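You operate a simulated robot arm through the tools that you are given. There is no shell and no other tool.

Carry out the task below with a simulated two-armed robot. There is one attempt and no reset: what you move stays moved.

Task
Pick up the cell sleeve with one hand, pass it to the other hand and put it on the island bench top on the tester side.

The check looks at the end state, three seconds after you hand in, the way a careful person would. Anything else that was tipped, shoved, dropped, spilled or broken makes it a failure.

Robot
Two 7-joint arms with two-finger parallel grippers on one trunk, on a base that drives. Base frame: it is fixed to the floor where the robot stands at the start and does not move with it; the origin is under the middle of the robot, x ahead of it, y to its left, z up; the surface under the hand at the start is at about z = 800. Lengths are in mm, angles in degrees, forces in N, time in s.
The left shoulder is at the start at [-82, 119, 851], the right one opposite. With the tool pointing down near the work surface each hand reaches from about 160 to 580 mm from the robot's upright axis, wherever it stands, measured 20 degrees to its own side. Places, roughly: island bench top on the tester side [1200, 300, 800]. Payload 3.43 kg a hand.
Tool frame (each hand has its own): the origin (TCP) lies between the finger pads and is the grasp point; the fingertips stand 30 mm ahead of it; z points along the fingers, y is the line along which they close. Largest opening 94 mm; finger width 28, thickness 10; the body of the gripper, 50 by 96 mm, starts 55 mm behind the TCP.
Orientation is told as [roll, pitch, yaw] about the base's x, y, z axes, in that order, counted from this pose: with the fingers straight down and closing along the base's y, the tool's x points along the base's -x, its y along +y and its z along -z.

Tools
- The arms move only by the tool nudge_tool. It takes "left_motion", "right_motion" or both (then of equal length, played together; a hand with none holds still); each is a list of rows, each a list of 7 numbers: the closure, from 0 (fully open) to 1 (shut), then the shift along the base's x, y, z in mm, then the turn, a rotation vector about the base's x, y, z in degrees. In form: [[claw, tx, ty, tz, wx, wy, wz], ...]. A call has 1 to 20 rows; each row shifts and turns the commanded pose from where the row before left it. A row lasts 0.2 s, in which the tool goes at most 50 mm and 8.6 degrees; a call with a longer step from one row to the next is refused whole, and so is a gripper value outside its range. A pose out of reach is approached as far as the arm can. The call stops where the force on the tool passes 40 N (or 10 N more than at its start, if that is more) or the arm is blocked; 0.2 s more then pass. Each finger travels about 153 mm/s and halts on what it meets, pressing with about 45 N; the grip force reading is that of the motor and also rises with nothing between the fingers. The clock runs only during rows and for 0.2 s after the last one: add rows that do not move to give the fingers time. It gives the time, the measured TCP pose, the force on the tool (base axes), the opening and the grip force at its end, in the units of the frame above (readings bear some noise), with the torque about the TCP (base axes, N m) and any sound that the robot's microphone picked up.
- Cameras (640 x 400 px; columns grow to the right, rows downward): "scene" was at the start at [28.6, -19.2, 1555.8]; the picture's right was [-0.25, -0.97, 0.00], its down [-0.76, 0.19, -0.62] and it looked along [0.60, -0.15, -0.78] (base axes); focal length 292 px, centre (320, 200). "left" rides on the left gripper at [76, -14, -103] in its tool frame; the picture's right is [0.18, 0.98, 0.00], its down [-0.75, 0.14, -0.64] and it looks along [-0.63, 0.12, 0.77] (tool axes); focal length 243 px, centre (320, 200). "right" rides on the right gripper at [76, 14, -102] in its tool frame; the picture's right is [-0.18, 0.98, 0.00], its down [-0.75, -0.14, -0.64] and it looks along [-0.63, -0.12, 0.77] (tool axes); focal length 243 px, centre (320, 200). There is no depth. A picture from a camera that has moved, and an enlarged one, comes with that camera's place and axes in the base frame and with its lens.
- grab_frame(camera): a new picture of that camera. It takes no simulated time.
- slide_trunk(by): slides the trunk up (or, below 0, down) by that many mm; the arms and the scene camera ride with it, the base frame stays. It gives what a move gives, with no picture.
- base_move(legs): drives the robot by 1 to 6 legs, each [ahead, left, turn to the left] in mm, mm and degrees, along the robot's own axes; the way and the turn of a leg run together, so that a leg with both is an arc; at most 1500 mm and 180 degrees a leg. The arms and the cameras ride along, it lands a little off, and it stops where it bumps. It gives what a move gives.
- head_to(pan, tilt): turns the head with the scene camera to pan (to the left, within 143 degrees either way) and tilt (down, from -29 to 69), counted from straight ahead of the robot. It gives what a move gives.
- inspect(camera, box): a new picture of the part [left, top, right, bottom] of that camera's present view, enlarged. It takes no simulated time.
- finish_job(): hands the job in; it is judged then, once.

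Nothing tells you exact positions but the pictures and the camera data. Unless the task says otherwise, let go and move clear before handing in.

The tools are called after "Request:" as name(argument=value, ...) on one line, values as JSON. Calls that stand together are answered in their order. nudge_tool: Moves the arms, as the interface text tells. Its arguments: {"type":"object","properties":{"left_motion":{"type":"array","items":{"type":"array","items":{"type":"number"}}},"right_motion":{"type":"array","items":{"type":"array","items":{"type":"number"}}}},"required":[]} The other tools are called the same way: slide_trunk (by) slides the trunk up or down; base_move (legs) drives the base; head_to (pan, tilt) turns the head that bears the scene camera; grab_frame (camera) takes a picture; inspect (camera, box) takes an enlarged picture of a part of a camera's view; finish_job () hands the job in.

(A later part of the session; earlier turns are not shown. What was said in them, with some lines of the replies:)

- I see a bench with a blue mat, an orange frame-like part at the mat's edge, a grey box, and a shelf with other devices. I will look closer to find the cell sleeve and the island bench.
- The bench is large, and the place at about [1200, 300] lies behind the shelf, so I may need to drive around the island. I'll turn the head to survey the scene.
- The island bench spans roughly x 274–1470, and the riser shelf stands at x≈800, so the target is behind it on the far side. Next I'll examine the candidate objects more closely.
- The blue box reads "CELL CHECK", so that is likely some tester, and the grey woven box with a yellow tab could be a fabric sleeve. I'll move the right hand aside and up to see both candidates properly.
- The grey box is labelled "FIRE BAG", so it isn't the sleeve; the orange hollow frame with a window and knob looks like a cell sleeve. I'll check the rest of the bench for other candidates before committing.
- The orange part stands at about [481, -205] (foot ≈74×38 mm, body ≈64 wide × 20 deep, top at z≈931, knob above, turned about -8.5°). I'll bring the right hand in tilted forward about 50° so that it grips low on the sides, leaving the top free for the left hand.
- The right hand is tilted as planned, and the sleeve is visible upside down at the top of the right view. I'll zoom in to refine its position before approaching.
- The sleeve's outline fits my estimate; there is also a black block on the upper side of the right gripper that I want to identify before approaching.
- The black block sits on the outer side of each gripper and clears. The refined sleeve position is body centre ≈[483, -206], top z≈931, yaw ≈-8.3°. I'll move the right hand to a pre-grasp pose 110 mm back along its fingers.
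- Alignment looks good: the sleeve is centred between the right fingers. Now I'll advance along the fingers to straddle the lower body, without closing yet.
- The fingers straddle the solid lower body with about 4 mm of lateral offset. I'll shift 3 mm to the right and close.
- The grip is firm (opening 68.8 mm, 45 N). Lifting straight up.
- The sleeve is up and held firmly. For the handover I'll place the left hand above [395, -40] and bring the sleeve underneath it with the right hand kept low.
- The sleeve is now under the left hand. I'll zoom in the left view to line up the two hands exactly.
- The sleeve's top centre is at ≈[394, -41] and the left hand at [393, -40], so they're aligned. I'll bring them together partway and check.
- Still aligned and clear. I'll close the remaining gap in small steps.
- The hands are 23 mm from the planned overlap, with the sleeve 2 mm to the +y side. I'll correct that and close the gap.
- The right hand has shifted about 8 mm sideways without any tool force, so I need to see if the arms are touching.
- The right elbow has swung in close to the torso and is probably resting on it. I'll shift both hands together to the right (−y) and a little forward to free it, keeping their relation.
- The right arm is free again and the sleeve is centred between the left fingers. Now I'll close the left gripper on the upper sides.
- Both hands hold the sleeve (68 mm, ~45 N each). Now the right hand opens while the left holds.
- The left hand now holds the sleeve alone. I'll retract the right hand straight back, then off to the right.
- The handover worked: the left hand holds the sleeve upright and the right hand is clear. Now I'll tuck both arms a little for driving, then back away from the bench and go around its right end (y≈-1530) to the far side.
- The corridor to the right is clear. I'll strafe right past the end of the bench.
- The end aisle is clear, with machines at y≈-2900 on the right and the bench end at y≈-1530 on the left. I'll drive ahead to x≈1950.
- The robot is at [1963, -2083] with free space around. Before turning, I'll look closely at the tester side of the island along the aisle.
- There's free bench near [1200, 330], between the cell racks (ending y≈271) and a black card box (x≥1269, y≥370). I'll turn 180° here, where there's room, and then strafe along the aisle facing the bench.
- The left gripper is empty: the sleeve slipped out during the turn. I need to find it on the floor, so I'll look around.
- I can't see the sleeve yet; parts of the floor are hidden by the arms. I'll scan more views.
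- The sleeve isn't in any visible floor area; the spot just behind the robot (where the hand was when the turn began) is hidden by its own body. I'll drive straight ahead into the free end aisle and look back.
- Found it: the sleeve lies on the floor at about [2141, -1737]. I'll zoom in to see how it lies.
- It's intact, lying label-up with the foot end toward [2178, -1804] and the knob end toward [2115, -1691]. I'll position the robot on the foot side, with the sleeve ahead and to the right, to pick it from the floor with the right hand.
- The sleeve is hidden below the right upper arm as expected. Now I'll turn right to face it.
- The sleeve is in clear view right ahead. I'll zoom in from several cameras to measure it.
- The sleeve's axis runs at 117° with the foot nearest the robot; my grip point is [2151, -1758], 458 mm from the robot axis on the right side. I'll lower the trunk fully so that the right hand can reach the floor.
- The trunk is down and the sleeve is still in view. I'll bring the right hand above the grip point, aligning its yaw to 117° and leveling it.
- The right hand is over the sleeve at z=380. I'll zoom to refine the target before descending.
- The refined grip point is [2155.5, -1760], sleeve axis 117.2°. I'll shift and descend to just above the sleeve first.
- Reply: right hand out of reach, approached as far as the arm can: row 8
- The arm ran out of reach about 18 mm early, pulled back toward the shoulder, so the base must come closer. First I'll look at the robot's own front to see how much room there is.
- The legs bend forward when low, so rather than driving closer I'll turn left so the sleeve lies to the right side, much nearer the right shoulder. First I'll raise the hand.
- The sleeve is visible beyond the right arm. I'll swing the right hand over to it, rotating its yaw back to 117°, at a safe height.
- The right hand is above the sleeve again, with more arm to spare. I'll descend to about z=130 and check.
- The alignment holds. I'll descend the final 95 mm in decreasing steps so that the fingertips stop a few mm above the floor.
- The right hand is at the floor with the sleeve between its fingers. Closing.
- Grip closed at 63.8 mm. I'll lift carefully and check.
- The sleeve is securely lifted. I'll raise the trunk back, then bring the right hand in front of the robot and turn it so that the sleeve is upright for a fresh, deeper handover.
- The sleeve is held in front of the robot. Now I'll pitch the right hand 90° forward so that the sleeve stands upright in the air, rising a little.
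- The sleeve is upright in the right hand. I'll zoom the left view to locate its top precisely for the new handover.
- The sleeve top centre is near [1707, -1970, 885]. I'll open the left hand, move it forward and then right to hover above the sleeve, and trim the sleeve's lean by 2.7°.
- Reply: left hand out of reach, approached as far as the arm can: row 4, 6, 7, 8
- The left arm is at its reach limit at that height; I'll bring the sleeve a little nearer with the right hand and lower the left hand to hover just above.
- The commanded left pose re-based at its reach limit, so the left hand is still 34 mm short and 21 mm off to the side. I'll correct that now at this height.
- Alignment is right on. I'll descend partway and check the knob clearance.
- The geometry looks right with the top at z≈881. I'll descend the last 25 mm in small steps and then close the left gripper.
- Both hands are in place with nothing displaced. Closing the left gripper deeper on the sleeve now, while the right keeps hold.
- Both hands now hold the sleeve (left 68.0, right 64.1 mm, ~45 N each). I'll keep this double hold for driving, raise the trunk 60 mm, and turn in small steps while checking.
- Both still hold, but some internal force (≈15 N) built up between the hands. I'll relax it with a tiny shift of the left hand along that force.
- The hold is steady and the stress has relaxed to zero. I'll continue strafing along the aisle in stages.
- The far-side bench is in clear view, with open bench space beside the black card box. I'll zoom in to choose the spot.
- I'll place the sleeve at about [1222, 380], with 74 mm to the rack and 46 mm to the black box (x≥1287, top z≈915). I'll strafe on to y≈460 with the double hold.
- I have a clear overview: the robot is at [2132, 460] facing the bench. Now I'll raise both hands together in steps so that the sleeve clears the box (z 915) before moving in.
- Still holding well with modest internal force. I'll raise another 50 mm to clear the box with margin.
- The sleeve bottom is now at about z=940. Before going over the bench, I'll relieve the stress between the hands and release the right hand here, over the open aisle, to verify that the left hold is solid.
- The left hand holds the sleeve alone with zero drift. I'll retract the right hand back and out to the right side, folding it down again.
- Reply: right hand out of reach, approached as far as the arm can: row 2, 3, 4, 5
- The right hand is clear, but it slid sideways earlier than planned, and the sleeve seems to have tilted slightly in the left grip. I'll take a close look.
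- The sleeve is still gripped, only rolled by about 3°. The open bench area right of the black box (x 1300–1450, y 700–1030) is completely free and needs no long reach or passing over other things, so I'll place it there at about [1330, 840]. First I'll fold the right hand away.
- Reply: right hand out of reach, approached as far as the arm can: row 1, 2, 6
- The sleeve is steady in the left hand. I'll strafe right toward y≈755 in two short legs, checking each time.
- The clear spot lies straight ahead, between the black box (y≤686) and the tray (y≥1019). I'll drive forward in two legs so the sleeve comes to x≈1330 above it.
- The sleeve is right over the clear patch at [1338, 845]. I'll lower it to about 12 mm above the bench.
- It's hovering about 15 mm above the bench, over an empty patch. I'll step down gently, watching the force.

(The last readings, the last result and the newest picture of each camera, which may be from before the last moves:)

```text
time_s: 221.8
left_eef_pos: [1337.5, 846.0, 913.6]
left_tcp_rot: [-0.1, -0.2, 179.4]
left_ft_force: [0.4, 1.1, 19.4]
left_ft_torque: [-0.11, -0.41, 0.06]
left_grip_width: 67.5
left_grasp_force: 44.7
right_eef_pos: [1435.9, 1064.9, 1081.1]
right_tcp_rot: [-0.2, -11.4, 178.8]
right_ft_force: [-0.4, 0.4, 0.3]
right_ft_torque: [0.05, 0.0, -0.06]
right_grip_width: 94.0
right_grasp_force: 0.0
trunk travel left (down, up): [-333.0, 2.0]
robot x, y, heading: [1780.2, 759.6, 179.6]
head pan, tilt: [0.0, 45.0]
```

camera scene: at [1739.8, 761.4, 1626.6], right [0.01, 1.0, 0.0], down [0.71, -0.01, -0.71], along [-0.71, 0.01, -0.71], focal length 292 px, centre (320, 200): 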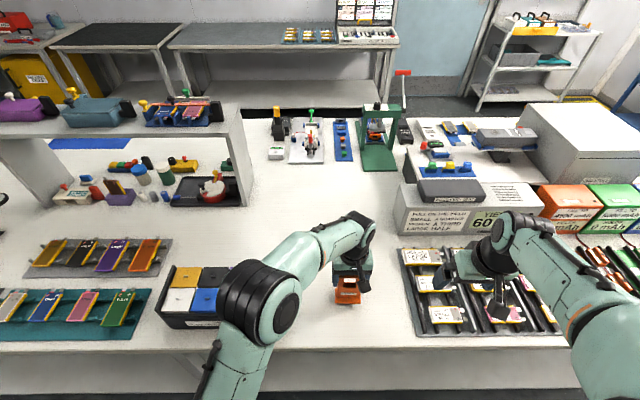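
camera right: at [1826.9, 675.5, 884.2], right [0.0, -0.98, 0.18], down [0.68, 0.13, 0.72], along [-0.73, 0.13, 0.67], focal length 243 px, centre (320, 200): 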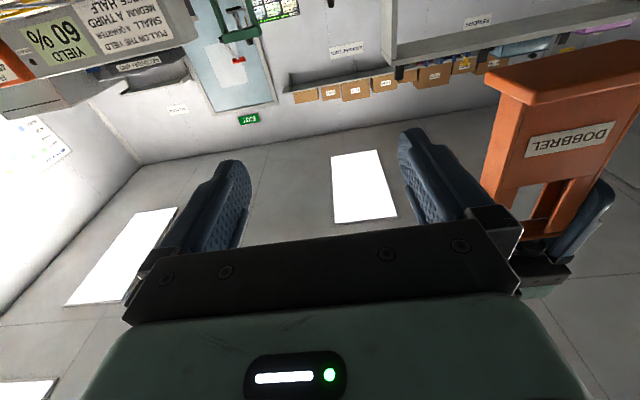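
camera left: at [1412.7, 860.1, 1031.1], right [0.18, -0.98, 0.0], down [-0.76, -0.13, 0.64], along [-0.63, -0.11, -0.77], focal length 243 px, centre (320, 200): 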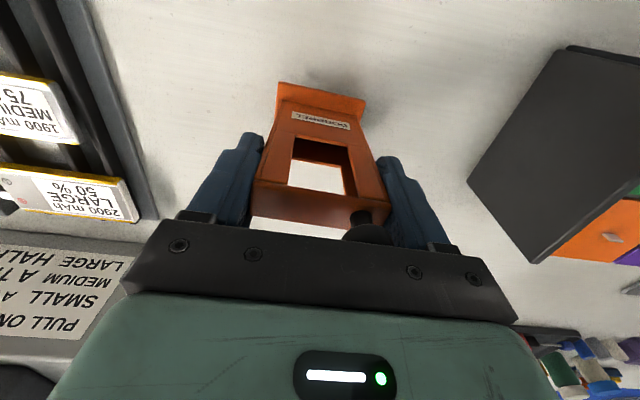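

Contact with the bench is confirmed (force now 19 N at the expected height). I'll ease off slightly and open the left gripper gently.

Request:
nudge_tool(left_motion=[[1, 0, 0, 0.8, 0, 0, 0], [0.26, 0, 0, 0, 0, 0, 0], [0.2, 0, 0, 0, 0, 0, 0], [0.1, 0, 0, 0, 0, 0, 0], [0, 0, 0, 0, 0, 0, 0], [0, 0, 0, 0, 0, 0, 0]])

Request:
grab_frame(camera="left")

Request:
inspect(camera="left", box=[180, 60, 460, 260])

```text
time_s: 223.2
left_eef_pos: [1337.6, 844.6, 912.3]
left_tcp_rot: [0.0, -0.1, 179.5]
left_ft_force: [-0.5, -0.2, 0.0]
left_ft_torque: [0.02, -0.01, 0.0]
left_grip_width: 93.9
left_grasp_force: 0.0
right_eef_pos: [1433.4, 1065.4, 1080.7]
right_tcp_rot: [-0.2, -11.3, 178.8]
right_ft_force: [-0.1, 0.1, 0.3]
right_ft_torque: [0.03, 0.0, 0.0]
right_grip_width: 93.9
right_grasp_force: 0.1
trunk travel left (down, up): [-333.0, 2.0]
robot x, y, heading: [1775.8, 764.2, 179.4]
head pan, tilt: [0.0, 45.0]
```

```text
taken
camera left: at [1412.5, 859.4, 1014.8], right [0.18, -0.98, 0.0], down [-0.76, -0.13, 0.64], along [-0.63, -0.11, -0.77], focal length 243 px, centre (320, 200)
```

left: 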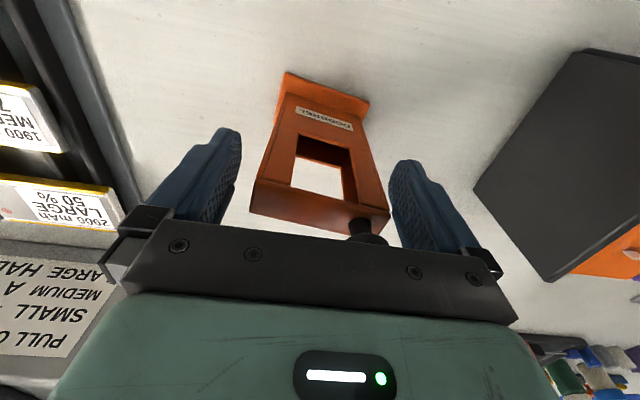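

```text
2.00 times, centred on (320, 160) of left
camera zoom: at [1412.5, 859.4, 1014.8], right [0.18, -0.98, 0.0], down [-0.76, -0.13, 0.64], along [-0.63, -0.11, -0.77], focal length 485 px, centre (320, 280)
```

zoom: 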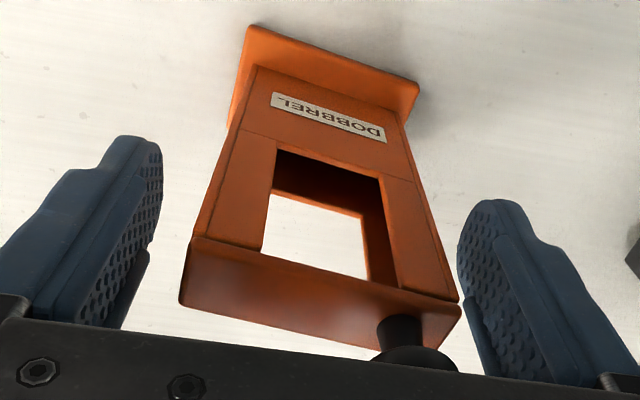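

Released: the sleeve is standing on its foot on the bench. I'll centre the open fingers by 2 mm and rise straight up.

Request:
nudge_tool(left_motion=[[0, 0, -2, 0, 0, 0, 0], [0, 0, 0, 6, 0, 0, 0], [0, 0, 0, 15, 0, 0, 0], [0, 0, 0, 25, 0, 0, 0], [0, 0, 0, 30, 0, 0, 0], [0, 0, 0, 30, 0, 0, 0], [0, 0, 0, 30, 0, 0, 0], [0, 0, 0, 0, 0, 0, 0]])

Request:
grab_frame(camera="left")

Request:
inspect(camera="scene", box=[290, 200, 430, 330])

```text
time_s: 224.9
left_eef_pos: [1336.7, 844.0, 1050.8]
left_tcp_rot: [0.1, 0.1, 179.5]
left_ft_force: [0.2, -0.2, 0.1]
left_ft_torque: [0.0, -0.02, 0.0]
left_grip_width: 93.9
left_grasp_force: 0.2
right_eef_pos: [1433.8, 1066.3, 1080.6]
right_tcp_rot: [-0.3, -11.3, 178.8]
right_ft_force: [0.1, 0.2, 0.3]
right_ft_torque: [-0.05, -0.03, 0.01]
right_grip_width: 94.0
right_grasp_force: 0.0
trunk travel left (down, up): [-333.0, 2.0]
robot x, y, heading: [1778.8, 760.4, 179.6]
head pan, tilt: [0.0, 45.0]
```

```text
taken
camera left: at [1412.6, 857.9, 1153.0], right [0.17, -0.98, 0.0], down [-0.76, -0.13, 0.64], along [-0.63, -0.11, -0.77], focal length 243 px, centre (320, 200)
```

left: 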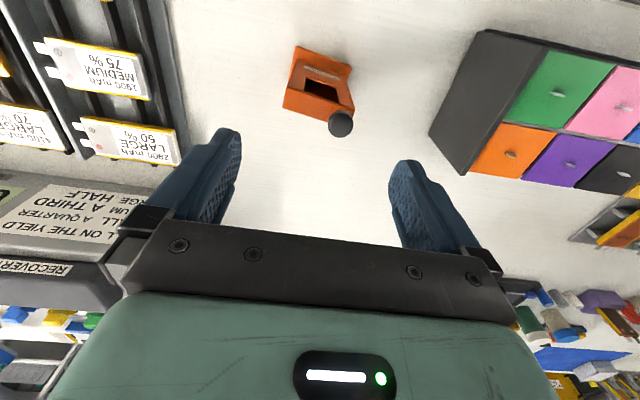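

```text
3.08 times, centred on (360, 265) of scene
camera zoom: at [1739.8, 761.4, 1626.5], right [0.01, 1.0, 0.0], down [0.71, -0.01, -0.71], along [-0.71, 0.01, -0.71], focal length 899 px, centre (197, 0)
```

zoom: 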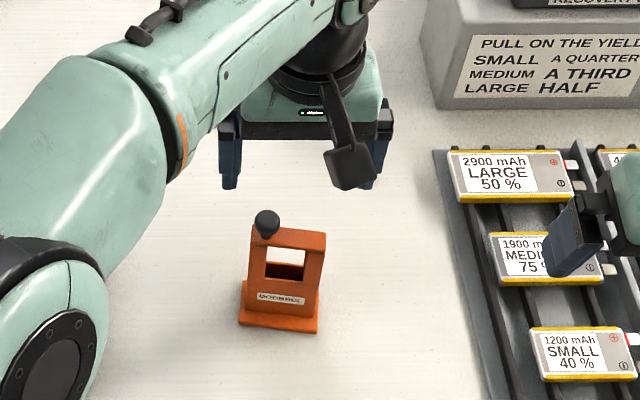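

The sleeve stands upright on the island bench on the tester side, clear of everything around it. I'll back the robot away and do a last check.

Request:
base_move(legs=[[-330, 0, 0]])

Request:
grab_frame(camera="scene")

Request:
inspect(camera="scene", box=[240, 130, 440, 260])

```text
time_s: 227.1
left_eef_pos: [1659.9, 841.5, 1050.5]
left_tcp_rot: [0.1, 0.0, 179.3]
left_ft_force: [0.0, -0.3, 0.7]
left_ft_torque: [0.0, -0.02, 0.02]
left_grip_width: 93.8
left_grasp_force: 0.1
right_eef_pos: [1757.5, 1063.5, 1081.0]
right_tcp_rot: [-0.2, -11.3, 178.5]
right_ft_force: [-0.2, -0.1, -0.2]
right_ft_torque: [-0.02, -0.01, 0.01]
right_grip_width: 94.0
right_grasp_force: 0.0
trunk travel left (down, up): [-333.0, 2.0]
robot x, y, heading: [2102.2, 757.8, 179.2]
head pan, tilt: [0.0, 45.0]
```

```text
taken
camera scene: at [2062.8, 757.7, 1626.7], right [0.01, 1.0, 0.0], down [0.71, -0.01, -0.71], along [-0.71, 0.01, -0.71], focal length 292 px, centre (320, 200)
```

scene: 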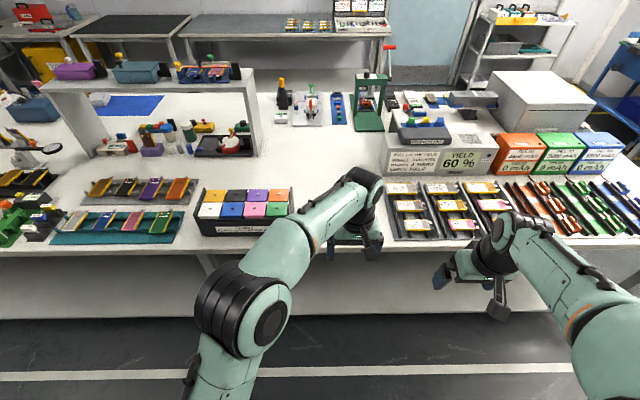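

```text
3.08 times, centred on (340, 195) of scene
camera zoom: at [2062.8, 757.7, 1626.7], right [0.01, 1.0, 0.0], down [0.71, -0.01, -0.71], along [-0.71, 0.01, -0.71], focal length 899 px, centre (258, 215)
```

zoom: 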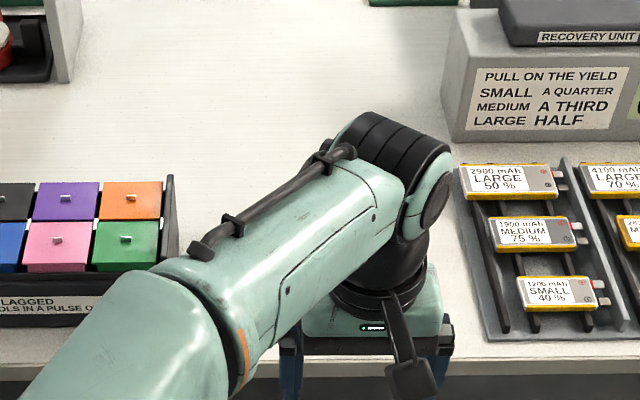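

The left arm hides the sleeve from this angle, so I'll check with the left camera and from a shifted position.

Request:
grab_frame(camera="left")

Request:
base_move(legs=[[0, 250, 0]])

Request:
head_to(pan=-20, tilt=40)

Request:
grab_frame(camera="scene")

```text
taken
camera left: at [1735.7, 855.6, 1152.8], right [0.17, -0.99, 0.0], down [-0.76, -0.13, 0.64], along [-0.63, -0.11, -0.77], focal length 243 px, centre (320, 200)
```

left: 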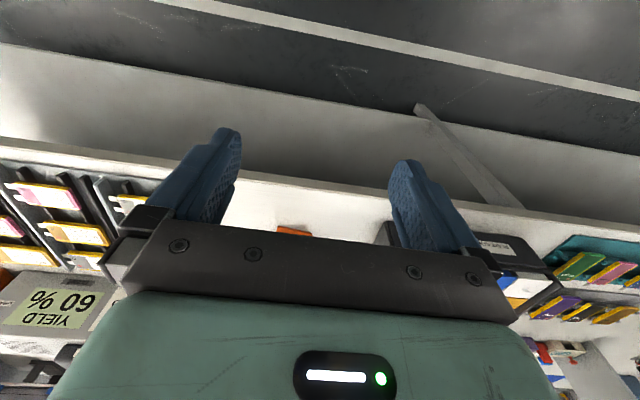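

```text
time_s: 229.9
left_eef_pos: [1657.7, 594.6, 1050.9]
left_tcp_rot: [0.0, 0.0, 179.1]
left_ft_force: [-0.6, 0.3, 0.8]
left_ft_torque: [-0.01, 0.02, 0.01]
left_grip_width: 94.0
left_grasp_force: 0.1
right_eef_pos: [1754.4, 817.2, 1080.3]
right_tcp_rot: [-0.2, -11.4, 178.3]
right_ft_force: [-0.3, 0.0, -0.5]
right_ft_torque: [0.03, -0.03, 0.0]
right_grip_width: 93.9
right_grasp_force: 0.2
trunk travel left (down, up): [-333.0, 2.0]
robot x, y, heading: [2098.1, 509.9, 179.0]
head pan, tilt: [0.0, 45.0]
```

```text
time_s: 230.7
left_eef_pos: [1657.4, 596.7, 1049.1]
left_tcp_rot: [0.1, 0.0, 179.1]
left_ft_force: [-0.9, -0.2, -0.9]
left_ft_torque: [0.02, 0.02, -0.02]
left_grip_width: 93.9
left_grasp_force: 0.0
right_eef_pos: [1754.8, 815.6, 1080.7]
right_tcp_rot: [-0.2, -11.3, 178.3]
right_ft_force: [0.2, 0.5, -0.9]
right_ft_torque: [0.01, 0.0, 0.01]
right_grip_width: 94.3
right_grasp_force: 0.1
trunk travel left (down, up): [-333.0, 2.0]
robot x, y, heading: [2095.6, 508.2, 179.2]
head pan, tilt: [-20.0, 40.0]
```

```text
taken
camera scene: at [2061.1, 539.6, 1633.8], right [0.36, 0.93, 0.0], down [0.6, -0.23, -0.77], along [-0.72, 0.27, -0.64], focal length 292 px, centre (320, 200)
```

scene: 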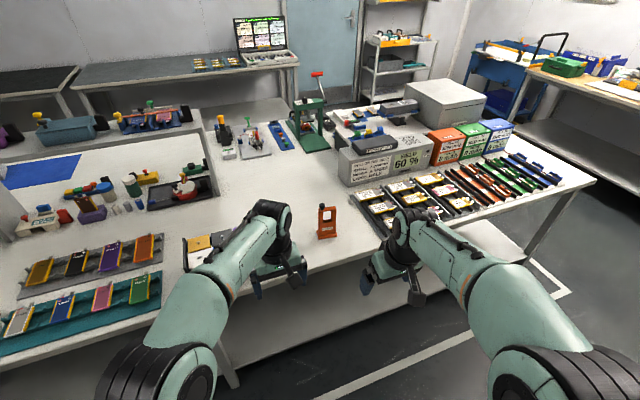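

The orange cell sleeve stands upright and free on the tester side of the island bench, between the black card box and the cell tray. Both hands are open and clear, and nothing else looks disturbed, so I'm handing in.

Request:
finish_job()

```text
The job is handed in.
```

The cell sleeve is standing upright on the tester side of the island bench, at about [1330, 845]. I've handed the job in, but no verdict came back.

- **Which object:** nothing on the bench is labelled "cell sleeve". I took it to be the orange frame marked "DOBBREL" by the blue mat. The grey box next to it says "FIRE BAG".
- **Dropped once:** the sleeve slipped out of the left hand while I was turning the robot near the bench's right end. It fell to the floor from about 1 m. I picked it up with the right hand and passed it to the left again. It looked intact in the close-ups, but I can't rule out damage I couldn't see.
- **Where it stands:** it is about 500 mm from your rough point [1200, 300]. I chose an empty patch between the black card box and the cell tray. Getting closer meant a long reach over the box and the cell racks.
- **Surroundings:** in the last pictures nothing else looked tipped or moved. Both hands are open, and the robot has backed off into the aisle.
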